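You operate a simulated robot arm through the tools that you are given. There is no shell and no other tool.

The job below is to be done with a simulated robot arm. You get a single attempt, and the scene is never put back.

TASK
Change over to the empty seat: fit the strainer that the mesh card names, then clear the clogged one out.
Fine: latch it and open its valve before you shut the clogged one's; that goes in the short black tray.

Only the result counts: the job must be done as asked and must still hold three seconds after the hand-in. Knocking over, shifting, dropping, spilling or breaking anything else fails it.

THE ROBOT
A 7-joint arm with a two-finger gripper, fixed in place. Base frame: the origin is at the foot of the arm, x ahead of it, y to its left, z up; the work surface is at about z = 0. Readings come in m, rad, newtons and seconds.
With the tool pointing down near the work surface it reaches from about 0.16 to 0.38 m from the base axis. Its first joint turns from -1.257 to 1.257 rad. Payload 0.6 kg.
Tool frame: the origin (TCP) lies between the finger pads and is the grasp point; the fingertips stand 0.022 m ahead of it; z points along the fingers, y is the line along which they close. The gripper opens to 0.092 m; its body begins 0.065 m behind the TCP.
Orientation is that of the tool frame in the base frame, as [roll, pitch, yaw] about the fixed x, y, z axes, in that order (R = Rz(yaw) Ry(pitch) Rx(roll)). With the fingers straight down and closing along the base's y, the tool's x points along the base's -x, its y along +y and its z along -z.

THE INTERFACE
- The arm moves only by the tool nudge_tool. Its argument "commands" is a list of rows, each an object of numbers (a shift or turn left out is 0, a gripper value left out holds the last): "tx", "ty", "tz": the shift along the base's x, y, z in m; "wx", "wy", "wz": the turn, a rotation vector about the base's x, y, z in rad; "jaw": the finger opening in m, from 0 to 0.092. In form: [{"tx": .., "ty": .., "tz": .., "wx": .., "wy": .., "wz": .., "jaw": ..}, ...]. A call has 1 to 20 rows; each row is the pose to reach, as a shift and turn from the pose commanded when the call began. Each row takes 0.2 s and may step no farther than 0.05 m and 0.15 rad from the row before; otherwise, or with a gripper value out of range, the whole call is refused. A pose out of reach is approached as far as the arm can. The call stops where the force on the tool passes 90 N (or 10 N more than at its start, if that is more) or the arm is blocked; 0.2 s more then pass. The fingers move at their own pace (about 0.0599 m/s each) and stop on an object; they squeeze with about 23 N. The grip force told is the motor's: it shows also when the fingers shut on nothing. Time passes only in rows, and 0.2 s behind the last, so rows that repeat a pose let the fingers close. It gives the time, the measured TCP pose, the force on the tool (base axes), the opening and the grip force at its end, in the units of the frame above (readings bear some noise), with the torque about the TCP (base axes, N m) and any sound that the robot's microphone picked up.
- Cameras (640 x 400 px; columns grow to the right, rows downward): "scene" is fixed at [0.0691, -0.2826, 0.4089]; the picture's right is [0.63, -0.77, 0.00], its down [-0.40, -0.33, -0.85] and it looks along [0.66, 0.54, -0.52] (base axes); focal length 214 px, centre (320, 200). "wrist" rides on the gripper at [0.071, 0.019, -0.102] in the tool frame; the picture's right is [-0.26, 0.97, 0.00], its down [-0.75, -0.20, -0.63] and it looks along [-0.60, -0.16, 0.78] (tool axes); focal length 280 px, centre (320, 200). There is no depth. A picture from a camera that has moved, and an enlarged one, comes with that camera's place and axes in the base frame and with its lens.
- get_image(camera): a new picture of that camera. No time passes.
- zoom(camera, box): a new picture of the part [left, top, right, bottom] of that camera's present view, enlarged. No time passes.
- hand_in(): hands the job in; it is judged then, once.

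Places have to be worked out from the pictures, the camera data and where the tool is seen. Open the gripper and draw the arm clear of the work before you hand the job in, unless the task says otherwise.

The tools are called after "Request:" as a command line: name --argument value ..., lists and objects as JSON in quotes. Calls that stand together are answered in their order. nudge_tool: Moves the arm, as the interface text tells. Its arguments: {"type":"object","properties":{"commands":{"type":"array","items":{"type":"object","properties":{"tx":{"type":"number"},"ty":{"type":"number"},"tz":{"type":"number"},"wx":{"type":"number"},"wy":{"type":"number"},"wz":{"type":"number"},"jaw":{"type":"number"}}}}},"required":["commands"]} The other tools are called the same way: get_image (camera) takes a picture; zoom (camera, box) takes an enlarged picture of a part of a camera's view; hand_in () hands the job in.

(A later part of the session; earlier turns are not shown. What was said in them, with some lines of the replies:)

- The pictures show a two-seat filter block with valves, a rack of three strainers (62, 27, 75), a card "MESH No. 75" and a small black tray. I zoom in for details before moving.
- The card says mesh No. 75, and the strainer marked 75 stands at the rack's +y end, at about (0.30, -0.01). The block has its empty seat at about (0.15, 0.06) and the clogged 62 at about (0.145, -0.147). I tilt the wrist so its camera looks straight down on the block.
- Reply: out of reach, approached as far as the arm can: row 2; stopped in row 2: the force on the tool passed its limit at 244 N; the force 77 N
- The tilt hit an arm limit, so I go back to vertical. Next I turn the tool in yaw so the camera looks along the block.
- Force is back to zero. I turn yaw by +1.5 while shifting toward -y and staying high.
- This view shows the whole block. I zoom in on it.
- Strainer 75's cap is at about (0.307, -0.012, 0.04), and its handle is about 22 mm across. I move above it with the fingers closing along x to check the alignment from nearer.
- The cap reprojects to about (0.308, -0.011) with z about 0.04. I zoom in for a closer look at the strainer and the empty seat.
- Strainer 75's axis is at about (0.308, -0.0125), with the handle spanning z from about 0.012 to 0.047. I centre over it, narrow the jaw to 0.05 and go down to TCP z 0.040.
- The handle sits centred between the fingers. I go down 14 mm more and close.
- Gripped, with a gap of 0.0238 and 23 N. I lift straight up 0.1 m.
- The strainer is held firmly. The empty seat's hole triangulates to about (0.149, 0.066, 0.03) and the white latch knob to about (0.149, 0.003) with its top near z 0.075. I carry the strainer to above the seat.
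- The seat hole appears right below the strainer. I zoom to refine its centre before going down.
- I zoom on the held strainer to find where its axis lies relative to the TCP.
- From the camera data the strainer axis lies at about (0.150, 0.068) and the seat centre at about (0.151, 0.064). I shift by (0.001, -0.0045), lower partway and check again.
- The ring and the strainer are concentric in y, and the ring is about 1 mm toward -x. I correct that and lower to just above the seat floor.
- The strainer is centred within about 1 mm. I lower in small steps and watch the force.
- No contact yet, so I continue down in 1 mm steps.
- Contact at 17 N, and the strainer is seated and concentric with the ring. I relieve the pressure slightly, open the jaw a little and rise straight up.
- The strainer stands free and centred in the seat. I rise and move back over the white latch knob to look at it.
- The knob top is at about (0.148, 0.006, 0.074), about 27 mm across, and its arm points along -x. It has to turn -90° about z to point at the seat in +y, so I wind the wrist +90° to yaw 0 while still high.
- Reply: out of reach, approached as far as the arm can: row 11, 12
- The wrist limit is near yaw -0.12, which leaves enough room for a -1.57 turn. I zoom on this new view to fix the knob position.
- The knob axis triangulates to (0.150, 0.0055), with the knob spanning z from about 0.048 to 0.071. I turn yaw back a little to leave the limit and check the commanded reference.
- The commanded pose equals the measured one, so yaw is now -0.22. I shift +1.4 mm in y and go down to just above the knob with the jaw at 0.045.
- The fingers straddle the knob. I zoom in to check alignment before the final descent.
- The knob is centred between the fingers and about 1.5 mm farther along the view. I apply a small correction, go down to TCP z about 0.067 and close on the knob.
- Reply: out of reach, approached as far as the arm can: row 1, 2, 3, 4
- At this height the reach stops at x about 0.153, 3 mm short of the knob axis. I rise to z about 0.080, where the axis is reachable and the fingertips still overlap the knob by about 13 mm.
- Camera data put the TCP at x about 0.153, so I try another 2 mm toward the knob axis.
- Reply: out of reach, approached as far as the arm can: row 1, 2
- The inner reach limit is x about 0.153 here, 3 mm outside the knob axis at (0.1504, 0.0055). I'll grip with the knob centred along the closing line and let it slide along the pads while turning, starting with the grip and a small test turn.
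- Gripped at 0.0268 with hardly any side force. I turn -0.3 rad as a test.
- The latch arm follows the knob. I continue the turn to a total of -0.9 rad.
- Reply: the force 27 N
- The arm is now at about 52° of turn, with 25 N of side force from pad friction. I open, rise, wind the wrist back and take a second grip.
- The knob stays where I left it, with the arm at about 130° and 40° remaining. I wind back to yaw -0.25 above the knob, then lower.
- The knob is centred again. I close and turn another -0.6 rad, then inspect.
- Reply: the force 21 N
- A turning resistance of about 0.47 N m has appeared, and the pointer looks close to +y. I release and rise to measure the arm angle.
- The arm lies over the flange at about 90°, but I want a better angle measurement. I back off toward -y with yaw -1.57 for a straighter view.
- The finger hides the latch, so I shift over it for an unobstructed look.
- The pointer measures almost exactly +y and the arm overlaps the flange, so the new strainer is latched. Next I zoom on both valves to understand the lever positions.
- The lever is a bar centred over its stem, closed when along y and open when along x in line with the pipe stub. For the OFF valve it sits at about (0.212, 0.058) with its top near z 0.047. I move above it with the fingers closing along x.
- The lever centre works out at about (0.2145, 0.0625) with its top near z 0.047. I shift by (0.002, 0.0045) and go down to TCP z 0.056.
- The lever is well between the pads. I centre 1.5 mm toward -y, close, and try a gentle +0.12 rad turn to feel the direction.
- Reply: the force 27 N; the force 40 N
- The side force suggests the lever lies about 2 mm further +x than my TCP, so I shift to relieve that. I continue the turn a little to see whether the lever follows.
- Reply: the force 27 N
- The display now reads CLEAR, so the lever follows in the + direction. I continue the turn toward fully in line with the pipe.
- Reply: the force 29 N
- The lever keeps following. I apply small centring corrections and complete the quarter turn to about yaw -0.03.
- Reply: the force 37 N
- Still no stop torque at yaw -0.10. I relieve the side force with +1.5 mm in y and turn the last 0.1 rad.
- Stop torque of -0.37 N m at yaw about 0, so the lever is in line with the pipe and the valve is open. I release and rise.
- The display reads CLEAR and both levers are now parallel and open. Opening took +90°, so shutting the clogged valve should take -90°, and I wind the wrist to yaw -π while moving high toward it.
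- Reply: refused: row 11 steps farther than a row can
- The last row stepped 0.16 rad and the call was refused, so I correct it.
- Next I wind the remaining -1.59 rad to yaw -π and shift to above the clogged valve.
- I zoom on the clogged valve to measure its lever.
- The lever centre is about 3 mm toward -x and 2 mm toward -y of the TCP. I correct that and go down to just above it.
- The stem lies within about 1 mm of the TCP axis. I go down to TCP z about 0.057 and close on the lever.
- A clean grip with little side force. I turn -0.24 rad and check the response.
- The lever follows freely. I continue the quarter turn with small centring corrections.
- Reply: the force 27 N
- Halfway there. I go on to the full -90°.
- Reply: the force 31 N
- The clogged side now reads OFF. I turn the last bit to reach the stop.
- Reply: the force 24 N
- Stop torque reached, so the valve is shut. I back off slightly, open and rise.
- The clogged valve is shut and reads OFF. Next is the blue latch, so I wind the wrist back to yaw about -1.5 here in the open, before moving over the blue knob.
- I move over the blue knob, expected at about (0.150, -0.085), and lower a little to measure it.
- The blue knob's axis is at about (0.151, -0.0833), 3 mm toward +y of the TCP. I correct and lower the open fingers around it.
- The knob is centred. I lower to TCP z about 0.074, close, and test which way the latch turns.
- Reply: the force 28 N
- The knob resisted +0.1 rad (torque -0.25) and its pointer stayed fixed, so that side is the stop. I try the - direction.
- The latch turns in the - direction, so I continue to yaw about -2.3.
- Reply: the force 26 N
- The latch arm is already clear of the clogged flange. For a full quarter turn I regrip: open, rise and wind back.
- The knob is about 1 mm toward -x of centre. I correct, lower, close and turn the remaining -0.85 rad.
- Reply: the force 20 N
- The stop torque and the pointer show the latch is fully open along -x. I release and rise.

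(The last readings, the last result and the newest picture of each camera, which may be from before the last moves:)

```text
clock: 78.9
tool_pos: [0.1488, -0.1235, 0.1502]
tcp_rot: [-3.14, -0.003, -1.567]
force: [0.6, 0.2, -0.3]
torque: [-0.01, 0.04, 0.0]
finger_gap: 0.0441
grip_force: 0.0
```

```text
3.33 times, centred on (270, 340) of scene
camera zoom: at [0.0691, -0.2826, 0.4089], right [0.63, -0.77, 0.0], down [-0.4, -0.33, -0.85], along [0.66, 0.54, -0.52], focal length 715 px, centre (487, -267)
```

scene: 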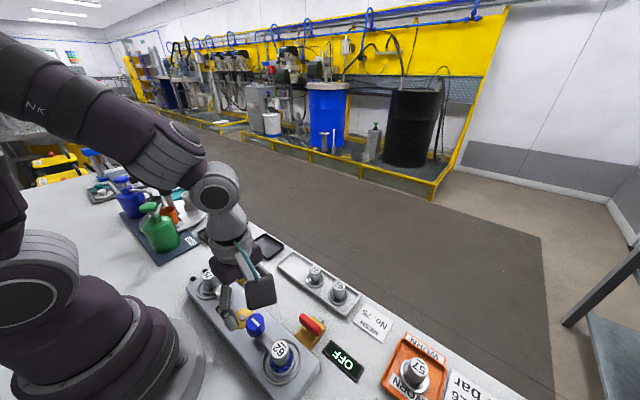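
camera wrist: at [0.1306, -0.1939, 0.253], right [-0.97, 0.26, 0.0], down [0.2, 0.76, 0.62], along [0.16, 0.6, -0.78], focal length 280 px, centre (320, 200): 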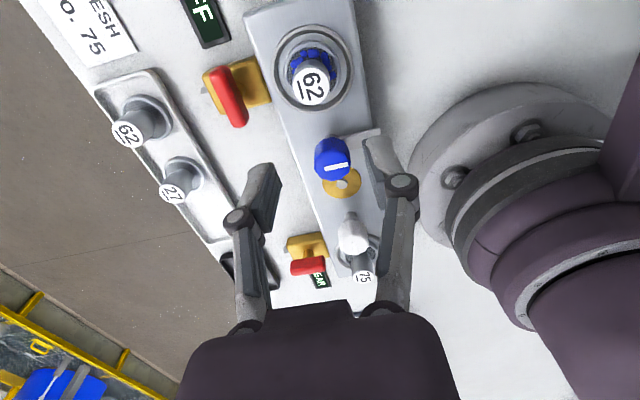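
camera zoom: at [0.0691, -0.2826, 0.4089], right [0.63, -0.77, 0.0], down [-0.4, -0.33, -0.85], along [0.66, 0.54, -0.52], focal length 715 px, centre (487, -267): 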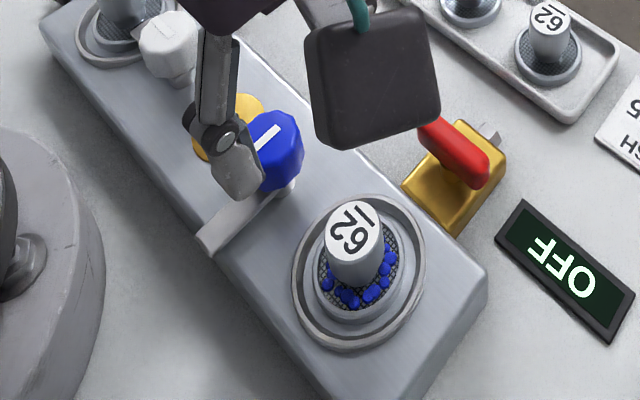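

The latch is open and strainer 62's axis is at about (0.1505, -0.1424). I move above it and lower partway.

Request:
nudge_tool --commands '[{"tx": 0.0009, "ty": -0.01, "jaw": 0.046}, {"tx": 0.0009, "ty": -0.019, "tz": -0.01, "jaw": 0.046}, {"tx": 0.0009, "ty": -0.019, "tz": -0.035, "jaw": 0.046}, {"tx": 0.0009, "ty": -0.019, "tz": -0.055, "jaw": 0.046}, {"tx": 0.0009, "ty": -0.019, "tz": -0.064, "jaw": 0.046}]'

Request:
zoom --camera "wrist" --box '[210, 80, 430, 230]'

Request:
zoom --camera "scene" --box '[200, 270, 340, 390]'

```text
clock: 80.1
tool_pos: [0.151, -0.1434, 0.0855]
tcp_rot: [-3.138, -0.004, -1.567]
force: [-0.4, -0.8, 1.1]
torque: [-0.02, 0.02, 0.0]
finger_gap: 0.046
grip_force: 0.0
```

```text
2.67 times, centred on (320, 155) of wrist
camera zoom: at [0.1325, -0.2131, 0.1887], right [-0.97, 0.26, 0.0], down [0.2, 0.76, 0.62], along [0.17, 0.6, -0.78], focal length 748 px, centre (320, 320)
```

zoom: 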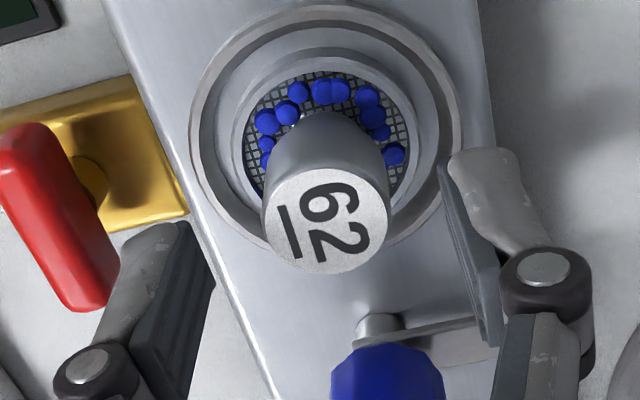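

```text
3.33 times, centred on (270, 330) of scene
camera zoom: at [0.0691, -0.2826, 0.4089], right [0.63, -0.77, 0.0], down [-0.4, -0.33, -0.85], along [0.66, 0.54, -0.52], focal length 715 px, centre (487, -233)
```

zoom: 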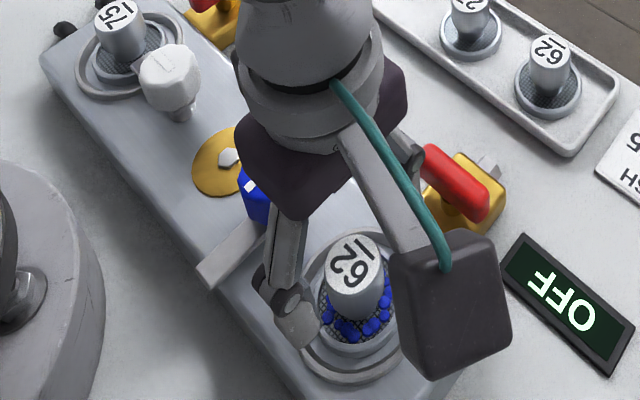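

The handle is 1 mm off in x and y. I correct, lower to TCP z 0.067 and close.

Request:
nudge_tool --commands '[{"tx": -0.0012, "ty": 0.001, "tz": -0.006, "jaw": 0.046}, {"tx": -0.0012, "ty": 0.001, "tz": -0.012, "jaw": 0.046}, {"tx": -0.0012, "ty": 0.001, "tz": -0.019, "jaw": 0.046}, {"tx": -0.0012, "ty": 0.001, "tz": -0.019, "jaw": 0.03}, {"tx": -0.0012, "ty": 0.001, "tz": -0.019, "jaw": 0.015}, {"tx": -0.0012, "ty": 0.001, "tz": -0.019, "jaw": 0.015}, {"tx": -0.0012, "ty": 0.001, "tz": -0.019, "jaw": 0.015}]'

Request:
zoom --camera "wrist" --box '[210, 80, 430, 230]'

Request:
zoom --camera "scene" --box '[200, 270, 340, 390]'

```text
clock: 81.7
tool_pos: [0.1488, -0.1426, 0.0661]
tcp_rot: [-3.138, -0.005, -1.57]
force: [-0.1, -0.3, 0.2]
torque: [0.01, 0.0, 0.03]
finger_gap: 0.0237
grip_force: 23.1
```

```text
2.67 times, centred on (320, 155) of wrist
camera zoom: at [0.131, -0.2119, 0.1698], right [-0.97, 0.26, 0.0], down [0.2, 0.76, 0.62], along [0.16, 0.6, -0.78], focal length 748 px, centre (320, 320)
```

zoom: 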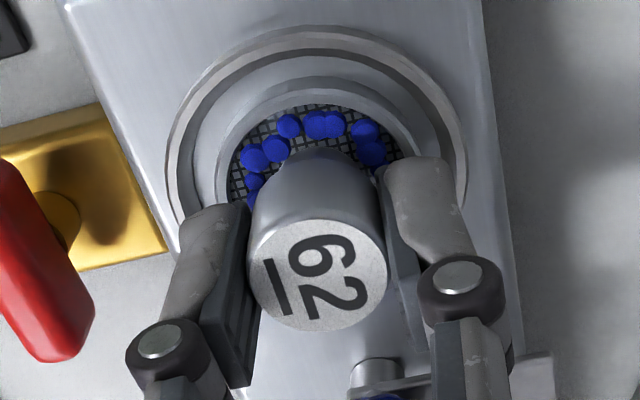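

```text
3.33 times, centred on (270, 330) of scene
camera zoom: at [0.0691, -0.2826, 0.4089], right [0.63, -0.77, 0.0], down [-0.4, -0.33, -0.85], along [0.66, 0.54, -0.52], focal length 715 px, centre (487, -233)
```

zoom: 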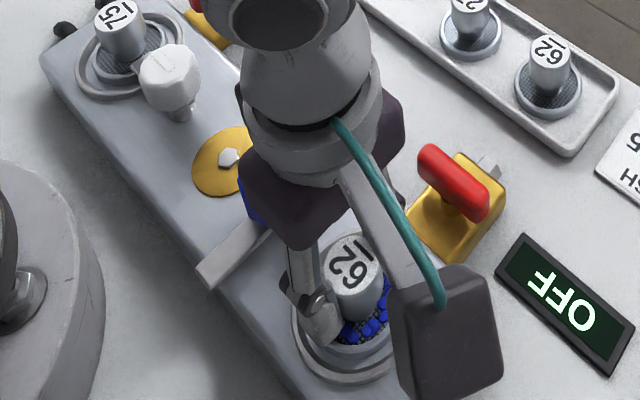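

Gripped at 0.0237 with 23 N. I lift slowly straight up.

Request:
nudge_tool --commands '[{"tz": 0.004}, {"tz": 0.01}, {"tz": 0.02}, {"tz": 0.032}, {"tz": 0.046}, {"tz": 0.062}, {"tz": 0.08}, {"tz": 0.095}]'

Request:
get_image --camera "wrist"

Request:
zoom --camera "scene" --box '[180, 220, 360, 380]'

```text
clock: 83.5
tool_pos: [0.15, -0.1411, 0.1617]
tcp_rot: [-3.139, -0.004, -1.569]
force: [0.4, 0.3, -0.7]
torque: [0.0, -0.03, -0.05]
finger_gap: 0.024
grip_force: 23.1
```

```text
taken
camera wrist: at [0.1311, -0.2116, 0.2648], right [-0.97, 0.26, 0.0], down [0.2, 0.76, 0.62], along [0.16, 0.6, -0.78], focal length 280 px, centre (320, 200)
```

wrist: 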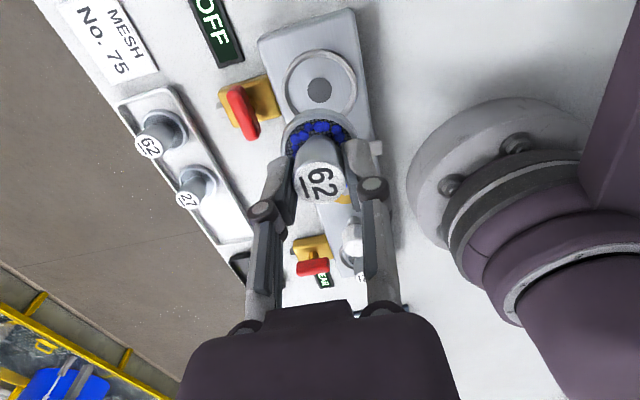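

```text
2.50 times, centred on (270, 300) of scene
camera zoom: at [0.0691, -0.2826, 0.4089], right [0.63, -0.77, 0.0], down [-0.4, -0.33, -0.85], along [0.66, 0.54, -0.52], focal length 536 px, centre (445, -50)
```

zoom: 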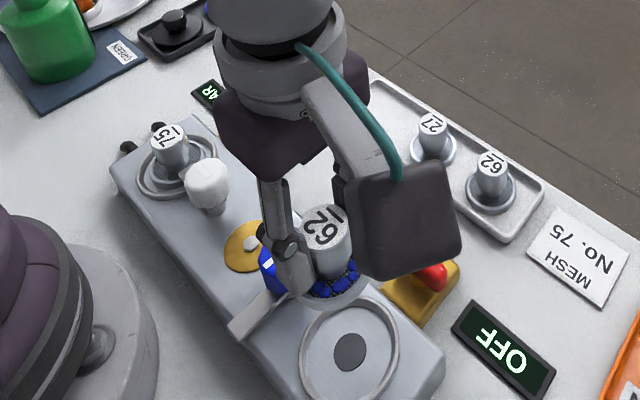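

The strainer is up with its debris in place. I carry it high and level toward the short black tray at about (0.306, 0.093).

Request:
nudge_tool --commands '[{"tx": 0.015, "ty": 0.015}, {"tx": 0.035, "ty": 0.04}, {"tx": 0.055, "ty": 0.067}, {"tx": 0.075, "ty": 0.095}, {"tx": 0.095, "ty": 0.125}, {"tx": 0.115, "ty": 0.155}, {"tx": 0.132, "ty": 0.182}, {"tx": 0.145, "ty": 0.205}, {"tx": 0.15, "ty": 0.215}]'

Request:
get_image --camera "wrist"

Request:
get_image --camera "scene"

```text
clock: 85.5
tool_pos: [0.3005, 0.0729, 0.1609]
tcp_rot: [-3.138, -0.005, -1.571]
force: [-0.1, 0.3, -0.9]
torque: [-0.03, 0.0, 0.0]
finger_gap: 0.024
grip_force: 22.9
```

```text
taken
camera wrist: at [0.2811, 0.004, 0.2644], right [-0.97, 0.26, 0.0], down [0.2, 0.76, 0.62], along [0.16, 0.6, -0.78], focal length 280 px, centre (320, 200)
```

wrist: 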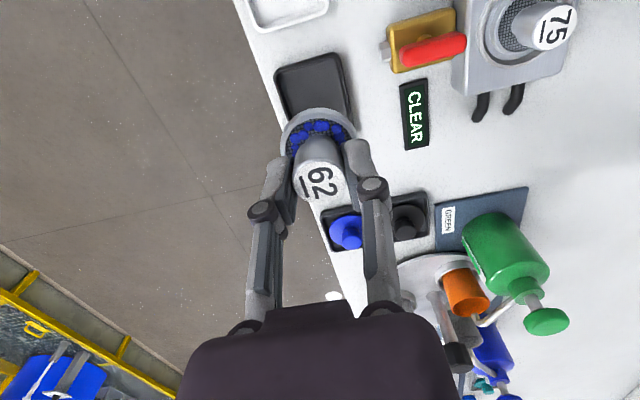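

```text
taken
```

scene: 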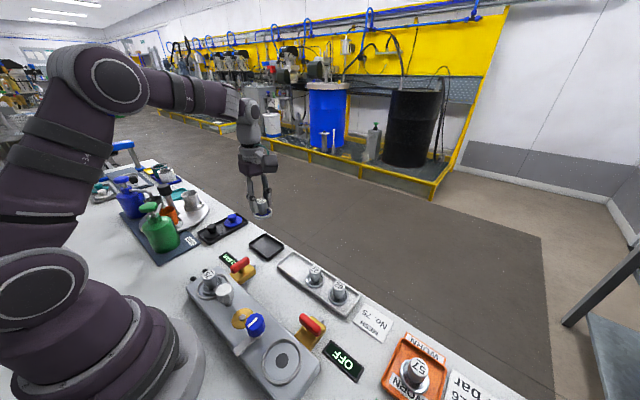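

I zoom on the tray to measure its centre relative to the held strainer.

Request:
zoom --camera "wrist" --box '[240, 30, 400, 180]'

Request:
zoom --camera "scene" --box '[220, 170, 320, 270]'

```text
2.67 times, centred on (320, 105) of wrist
camera zoom: at [0.2811, 0.004, 0.2644], right [-0.97, 0.26, 0.0], down [0.2, 0.76, 0.62], along [0.16, 0.6, -0.78], focal length 748 px, centre (320, 453)
```

zoom: 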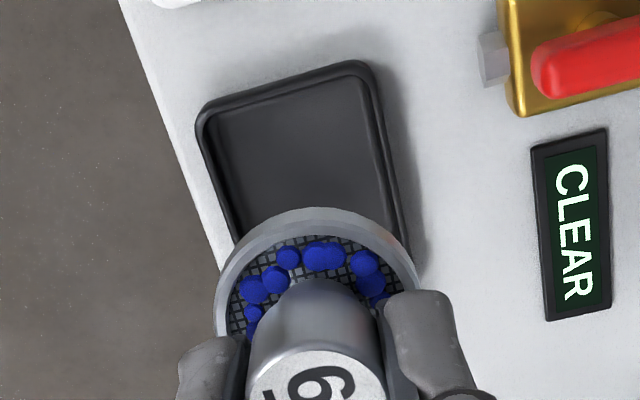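

```text
4.00 times, centred on (270, 220) of scene
camera zoom: at [0.0691, -0.2826, 0.4089], right [0.63, -0.77, 0.0], down [-0.4, -0.33, -0.85], along [0.66, 0.54, -0.52], focal length 858 px, centre (520, 120)
```

zoom: 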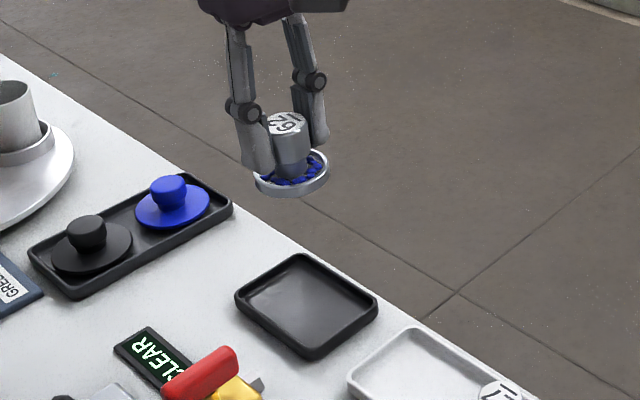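

The tray spans about x 0.279–0.337 and y 0.055–0.135, so its centre is near (0.308, 0.095). I move over the centre and lower partway.

Request:
nudge_tool --commands '[{"tx": 0.004, "ty": 0.01}, {"tx": 0.0077, "ty": 0.0204}, {"tx": 0.0077, "ty": 0.0204, "tz": -0.025}, {"tx": 0.0077, "ty": 0.0204, "tz": -0.05}, {"tx": 0.0077, "ty": 0.0204, "tz": -0.075}, {"tx": 0.0077, "ty": 0.0204, "tz": -0.095}]'

Request:
get_image --camera "wrist"

Request:
zoom --camera "scene" --box '[210, 190, 320, 280]'

```text
clock: 86.9
tool_pos: [0.3076, 0.0942, 0.0658]
tcp_rot: [-3.137, -0.005, -1.57]
force: [-0.2, 0.6, -1.2]
torque: [0.0, -0.01, -0.02]
finger_gap: 0.0238
grip_force: 23.3
```

```text
taken
camera wrist: at [0.2888, 0.0244, 0.1696], right [-0.97, 0.26, 0.0], down [0.2, 0.76, 0.62], along [0.16, 0.6, -0.78], focal length 280 px, centre (320, 200)
```

wrist: 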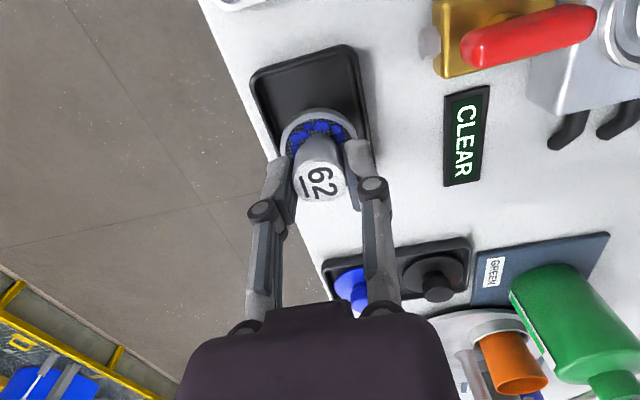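

```text
4.44 times, centred on (265, 235) of scene
camera zoom: at [0.0691, -0.2826, 0.4089], right [0.63, -0.77, 0.0], down [-0.4, -0.33, -0.85], along [0.66, 0.54, -0.52], focal length 953 px, centre (564, 44)
```

zoom: 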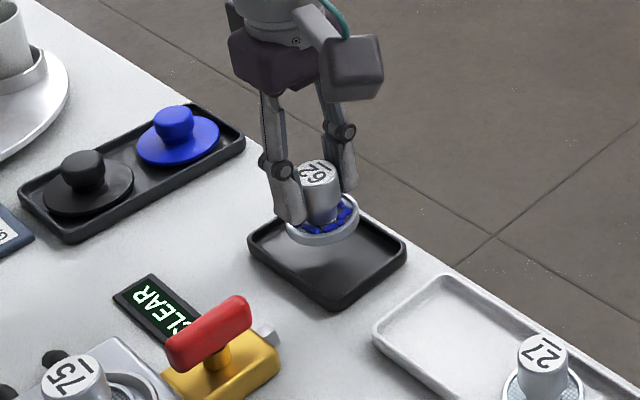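

The strainer is over the tray. I lower further, then finish in 1 mm steps until contact.

Request:
nudge_tool --commands '[{"tz": -0.008}, {"tz": -0.014}, {"tz": -0.018}, {"tz": -0.02}]'

Request:
zoom --camera "wrist" --box '[230, 40, 410, 200]'

Request:
zoom --camera "scene" --box '[230, 210, 310, 280]'

```text
clock: 87.9
tool_pos: [0.3072, 0.095, 0.0458]
tcp_rot: [-3.139, -0.004, -1.568]
force: [-0.1, 0.2, -1.1]
torque: [-0.03, 0.0, 0.0]
finger_gap: 0.0239
grip_force: 22.9
```

```text
2.50 times, centred on (320, 120) of wrist
camera zoom: at [0.2889, 0.0238, 0.1493], right [-0.97, 0.26, 0.0], down [0.2, 0.76, 0.62], along [0.16, 0.6, -0.78], focal length 701 px, centre (320, 400)
```

zoom: 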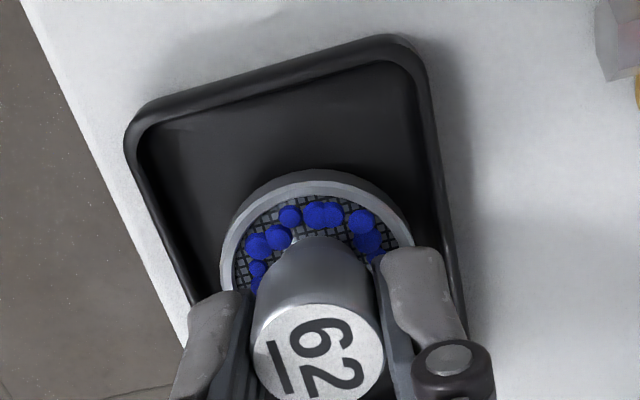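

```text
5.71 times, centred on (270, 245) of scene
camera zoom: at [0.0691, -0.2826, 0.4089], right [0.63, -0.77, 0.0], down [-0.4, -0.33, -0.85], along [0.66, 0.54, -0.52], focal length 1226 px, centre (606, -57)
```

zoom: 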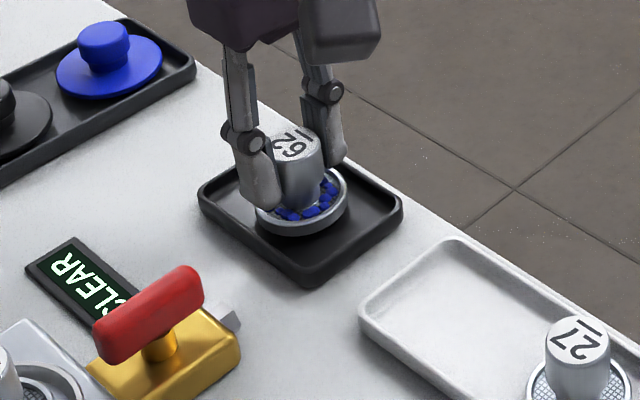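

There is good clearance inside the rim. I nudge +1.5 mm in x and lower in 1 mm steps to touch down.

Request:
nudge_tool --commands '[{"tx": 0.0015, "tz": -0.0005}, {"tx": 0.0015, "tz": -0.0015}, {"tx": 0.0015, "tz": -0.0025}]'

```text
clock: 88.7
tool_pos: [0.3089, 0.0934, 0.0438]
tcp_rot: [-3.139, -0.005, -1.569]
force: [0.4, 0.3, -1.0]
torque: [0.03, -0.02, 0.02]
finger_gap: 0.0239
grip_force: 23.3
```

Request:
nudge_tool --commands '[{"tz": -0.001}, {"tz": -0.002}]'

```text
clock: 89.3
tool_pos: [0.3092, 0.0934, 0.0417]
tcp_rot: [-3.138, -0.007, -1.568]
force: [-1.0, -0.8, -0.5]
torque: [0.01, -0.03, -0.01]
finger_gap: 0.0239
grip_force: 23.2
```

No contact at 0.0417 yet, so I continue gently.

Request:
nudge_tool --commands '[{"tz": -0.001}, {"tz": -0.0015}]'

Request:
zoom --camera "scene" --box '[240, 220, 300, 270]'

```text
clock: 89.9
tool_pos: [0.3086, 0.0942, 0.0408]
tcp_rot: [-3.138, -0.004, -1.566]
force: [-2.8, 0.2, 6.5]
torque: [-0.02, 0.1, 0.02]
finger_gap: 0.0241
grip_force: 22.8
```

```text
8.00 times, centred on (270, 245) of scene
camera zoom: at [0.0691, -0.2826, 0.4089], right [0.63, -0.77, 0.0], down [-0.4, -0.33, -0.85], along [0.66, 0.54, -0.52], focal length 1716 px, centre (720, -160)
```

zoom: 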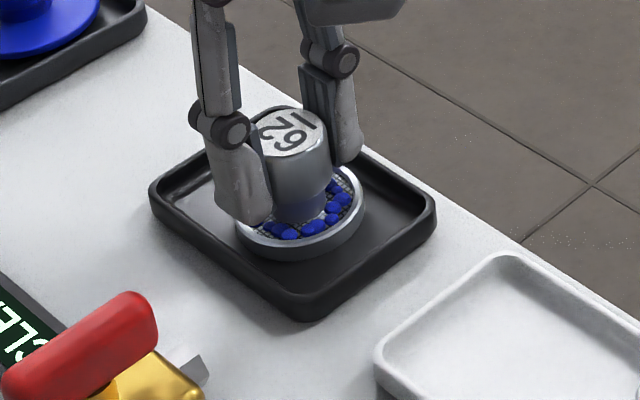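

Touchdown at 6.5 N with the strainer flat in the tray. I open and rise straight up.

Request:
nudge_tool --commands '[{"tz": 0.0003, "jaw": 0.03}, {"tz": 0.0003, "jaw": 0.042}, {"tz": 0.0003, "jaw": 0.042}, {"tz": 0.01}, {"tz": 0.03}, {"tz": 0.06}, {"tz": 0.1}, {"tz": 0.14}]'

Request:
get_image --camera "wrist"

Request:
get_image --camera "scene"

Request:
zoom --camera "scene" --box '[180, 220, 360, 390]'

```text
clock: 91.7
tool_pos: [0.3082, 0.094, 0.1814]
tcp_rot: [-3.139, -0.005, -1.567]
force: [0.2, 0.4, -0.3]
torque: [-0.01, -0.01, 0.02]
finger_gap: 0.0418
grip_force: 0.0
```

```text
taken
camera wrist: at [0.29, 0.0245, 0.2841], right [-0.97, 0.26, 0.0], down [0.2, 0.76, 0.62], along [0.16, 0.6, -0.78], focal length 280 px, centre (320, 200)
```

wrist: 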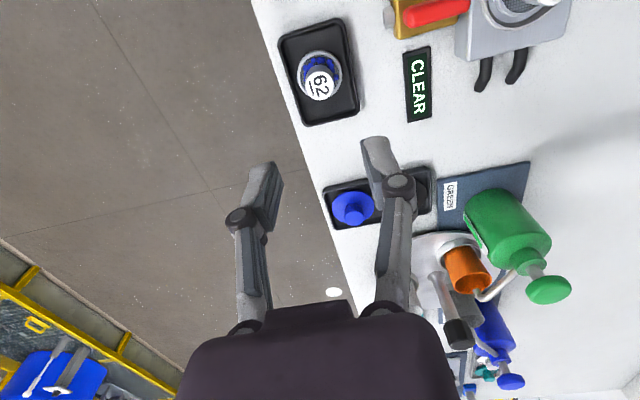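

```text
taken
```

scene: 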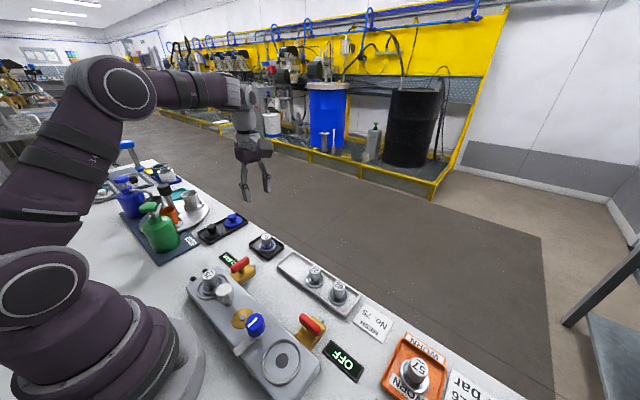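

```text
2.35 times, centred on (270, 305) of scene
camera zoom: at [0.0691, -0.2826, 0.4089], right [0.63, -0.77, 0.0], down [-0.4, -0.33, -0.85], along [0.66, 0.54, -0.52], focal length 505 px, centre (438, -47)
```

zoom: 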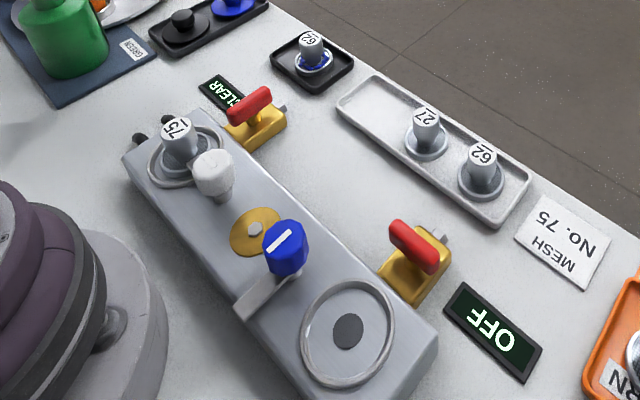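

Everything looks as asked. I check the details once more: the tray, the new seat and latch, and the two valves.

Request:
zoom --camera "wrist" --box '[260, 10, 380, 130]'

Request:
zoom --camera "scene" --box '[180, 245, 290, 335]'

Request:
zoom --camera "scene" --box '[230, 300, 370, 400]'

```text
3.33 times, centred on (320, 70) of wrist
camera zoom: at [0.29, 0.0245, 0.2841], right [-0.97, 0.26, 0.0], down [0.2, 0.76, 0.62], along [0.16, 0.6, -0.78], focal length 935 px, centre (320, 633)
```

zoom: 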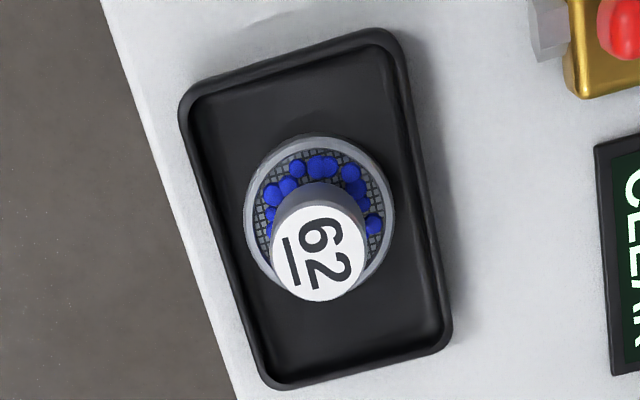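

```text
4.44 times, centred on (235, 290) of scene
camera zoom: at [0.0691, -0.2826, 0.4089], right [0.63, -0.77, 0.0], down [-0.4, -0.33, -0.85], along [0.66, 0.54, -0.52], focal length 953 px, centre (698, -200)
```

zoom: 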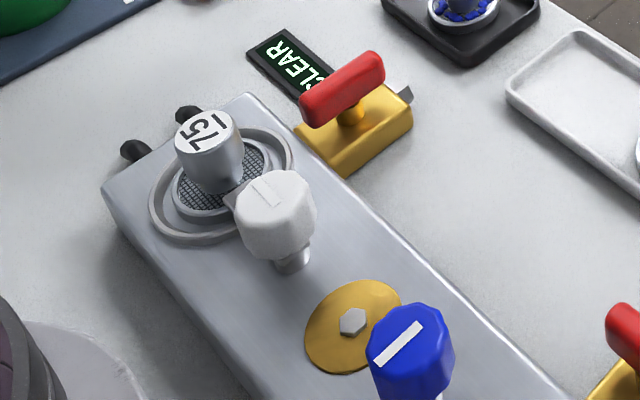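

```text
4.00 times, centred on (300, 350) of scene
camera zoom: at [0.0691, -0.2826, 0.4089], right [0.63, -0.77, 0.0], down [-0.4, -0.33, -0.85], along [0.66, 0.54, -0.52], focal length 858 px, centre (400, -400)
```

zoom: 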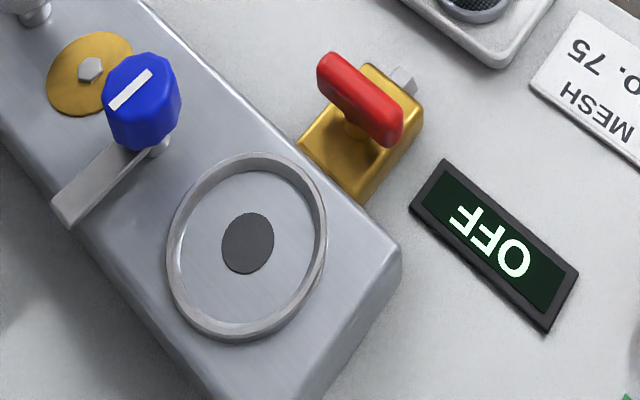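

All is in order: 75 is seated and latched, its valve is open (CLEAR), the clogged valve is shut (OFF), and the clogged strainer stands in the short black tray. I open the gripper and draw the arm up and clear.

Request:
nudge_tool --commands '[{"tz": 0.03, "jaw": 0.06}, {"tz": 0.06, "tx": -0.01, "ty": -0.02, "jaw": 0.09}, {"tz": 0.09, "tx": -0.03, "ty": -0.05, "jaw": 0.09}, {"tz": 0.1, "tx": -0.05, "ty": -0.08, "jaw": 0.09}, {"tz": 0.1, "tx": -0.06, "ty": -0.1, "jaw": 0.09}]'

Request:
get_image --camera "scene"

```text
clock: 92.9
tool_pos: [0.2487, -0.0062, 0.2802]
tcp_rot: [-3.14, -0.005, -1.569]
force: [0.2, 0.2, 0.3]
torque: [-0.04, 0.04, -0.04]
finger_gap: 0.09
grip_force: 0.0
```

```text
taken
```

scene: 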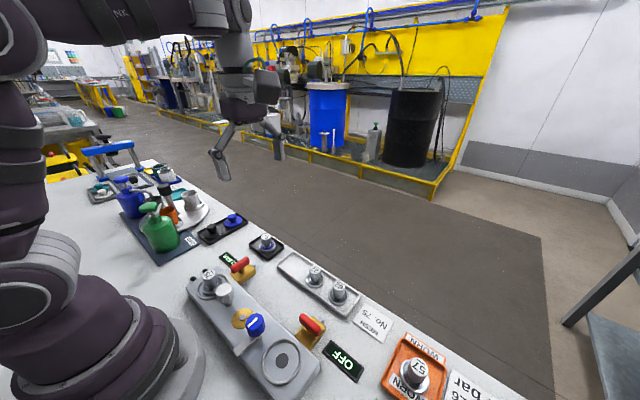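

The arm is clear, the gripper is open and the scene is settled. I hand the job in.

Request:
hand_in

```text
The job is handed in.
```

The changeover is finished and handed in. I haven't seen the judging result.

- **New strainer:** No. 75, the one on the mesh card, is in the seat that was empty. It is latched and its valve is fully open, and that seat's display reads CLEAR.
- **Order:** I latched No. 75 and opened its valve before shutting the clogged one's. The clogged side's display reads OFF.
- **Clogged strainer:** I unlatched the clogged No. 62, lifted it out with its debris still on it, and stood it in the short black tray. Its latch is left open and its seat is empty.

In the last pictures nothing else looked moved or knocked over. The gripper is open and the arm is raised clear of the work. At the very start a test tilt of the wrist, up in the air, hit a limit and spiked the force to 244 N. I backed off, and the readings were normal afterwards.
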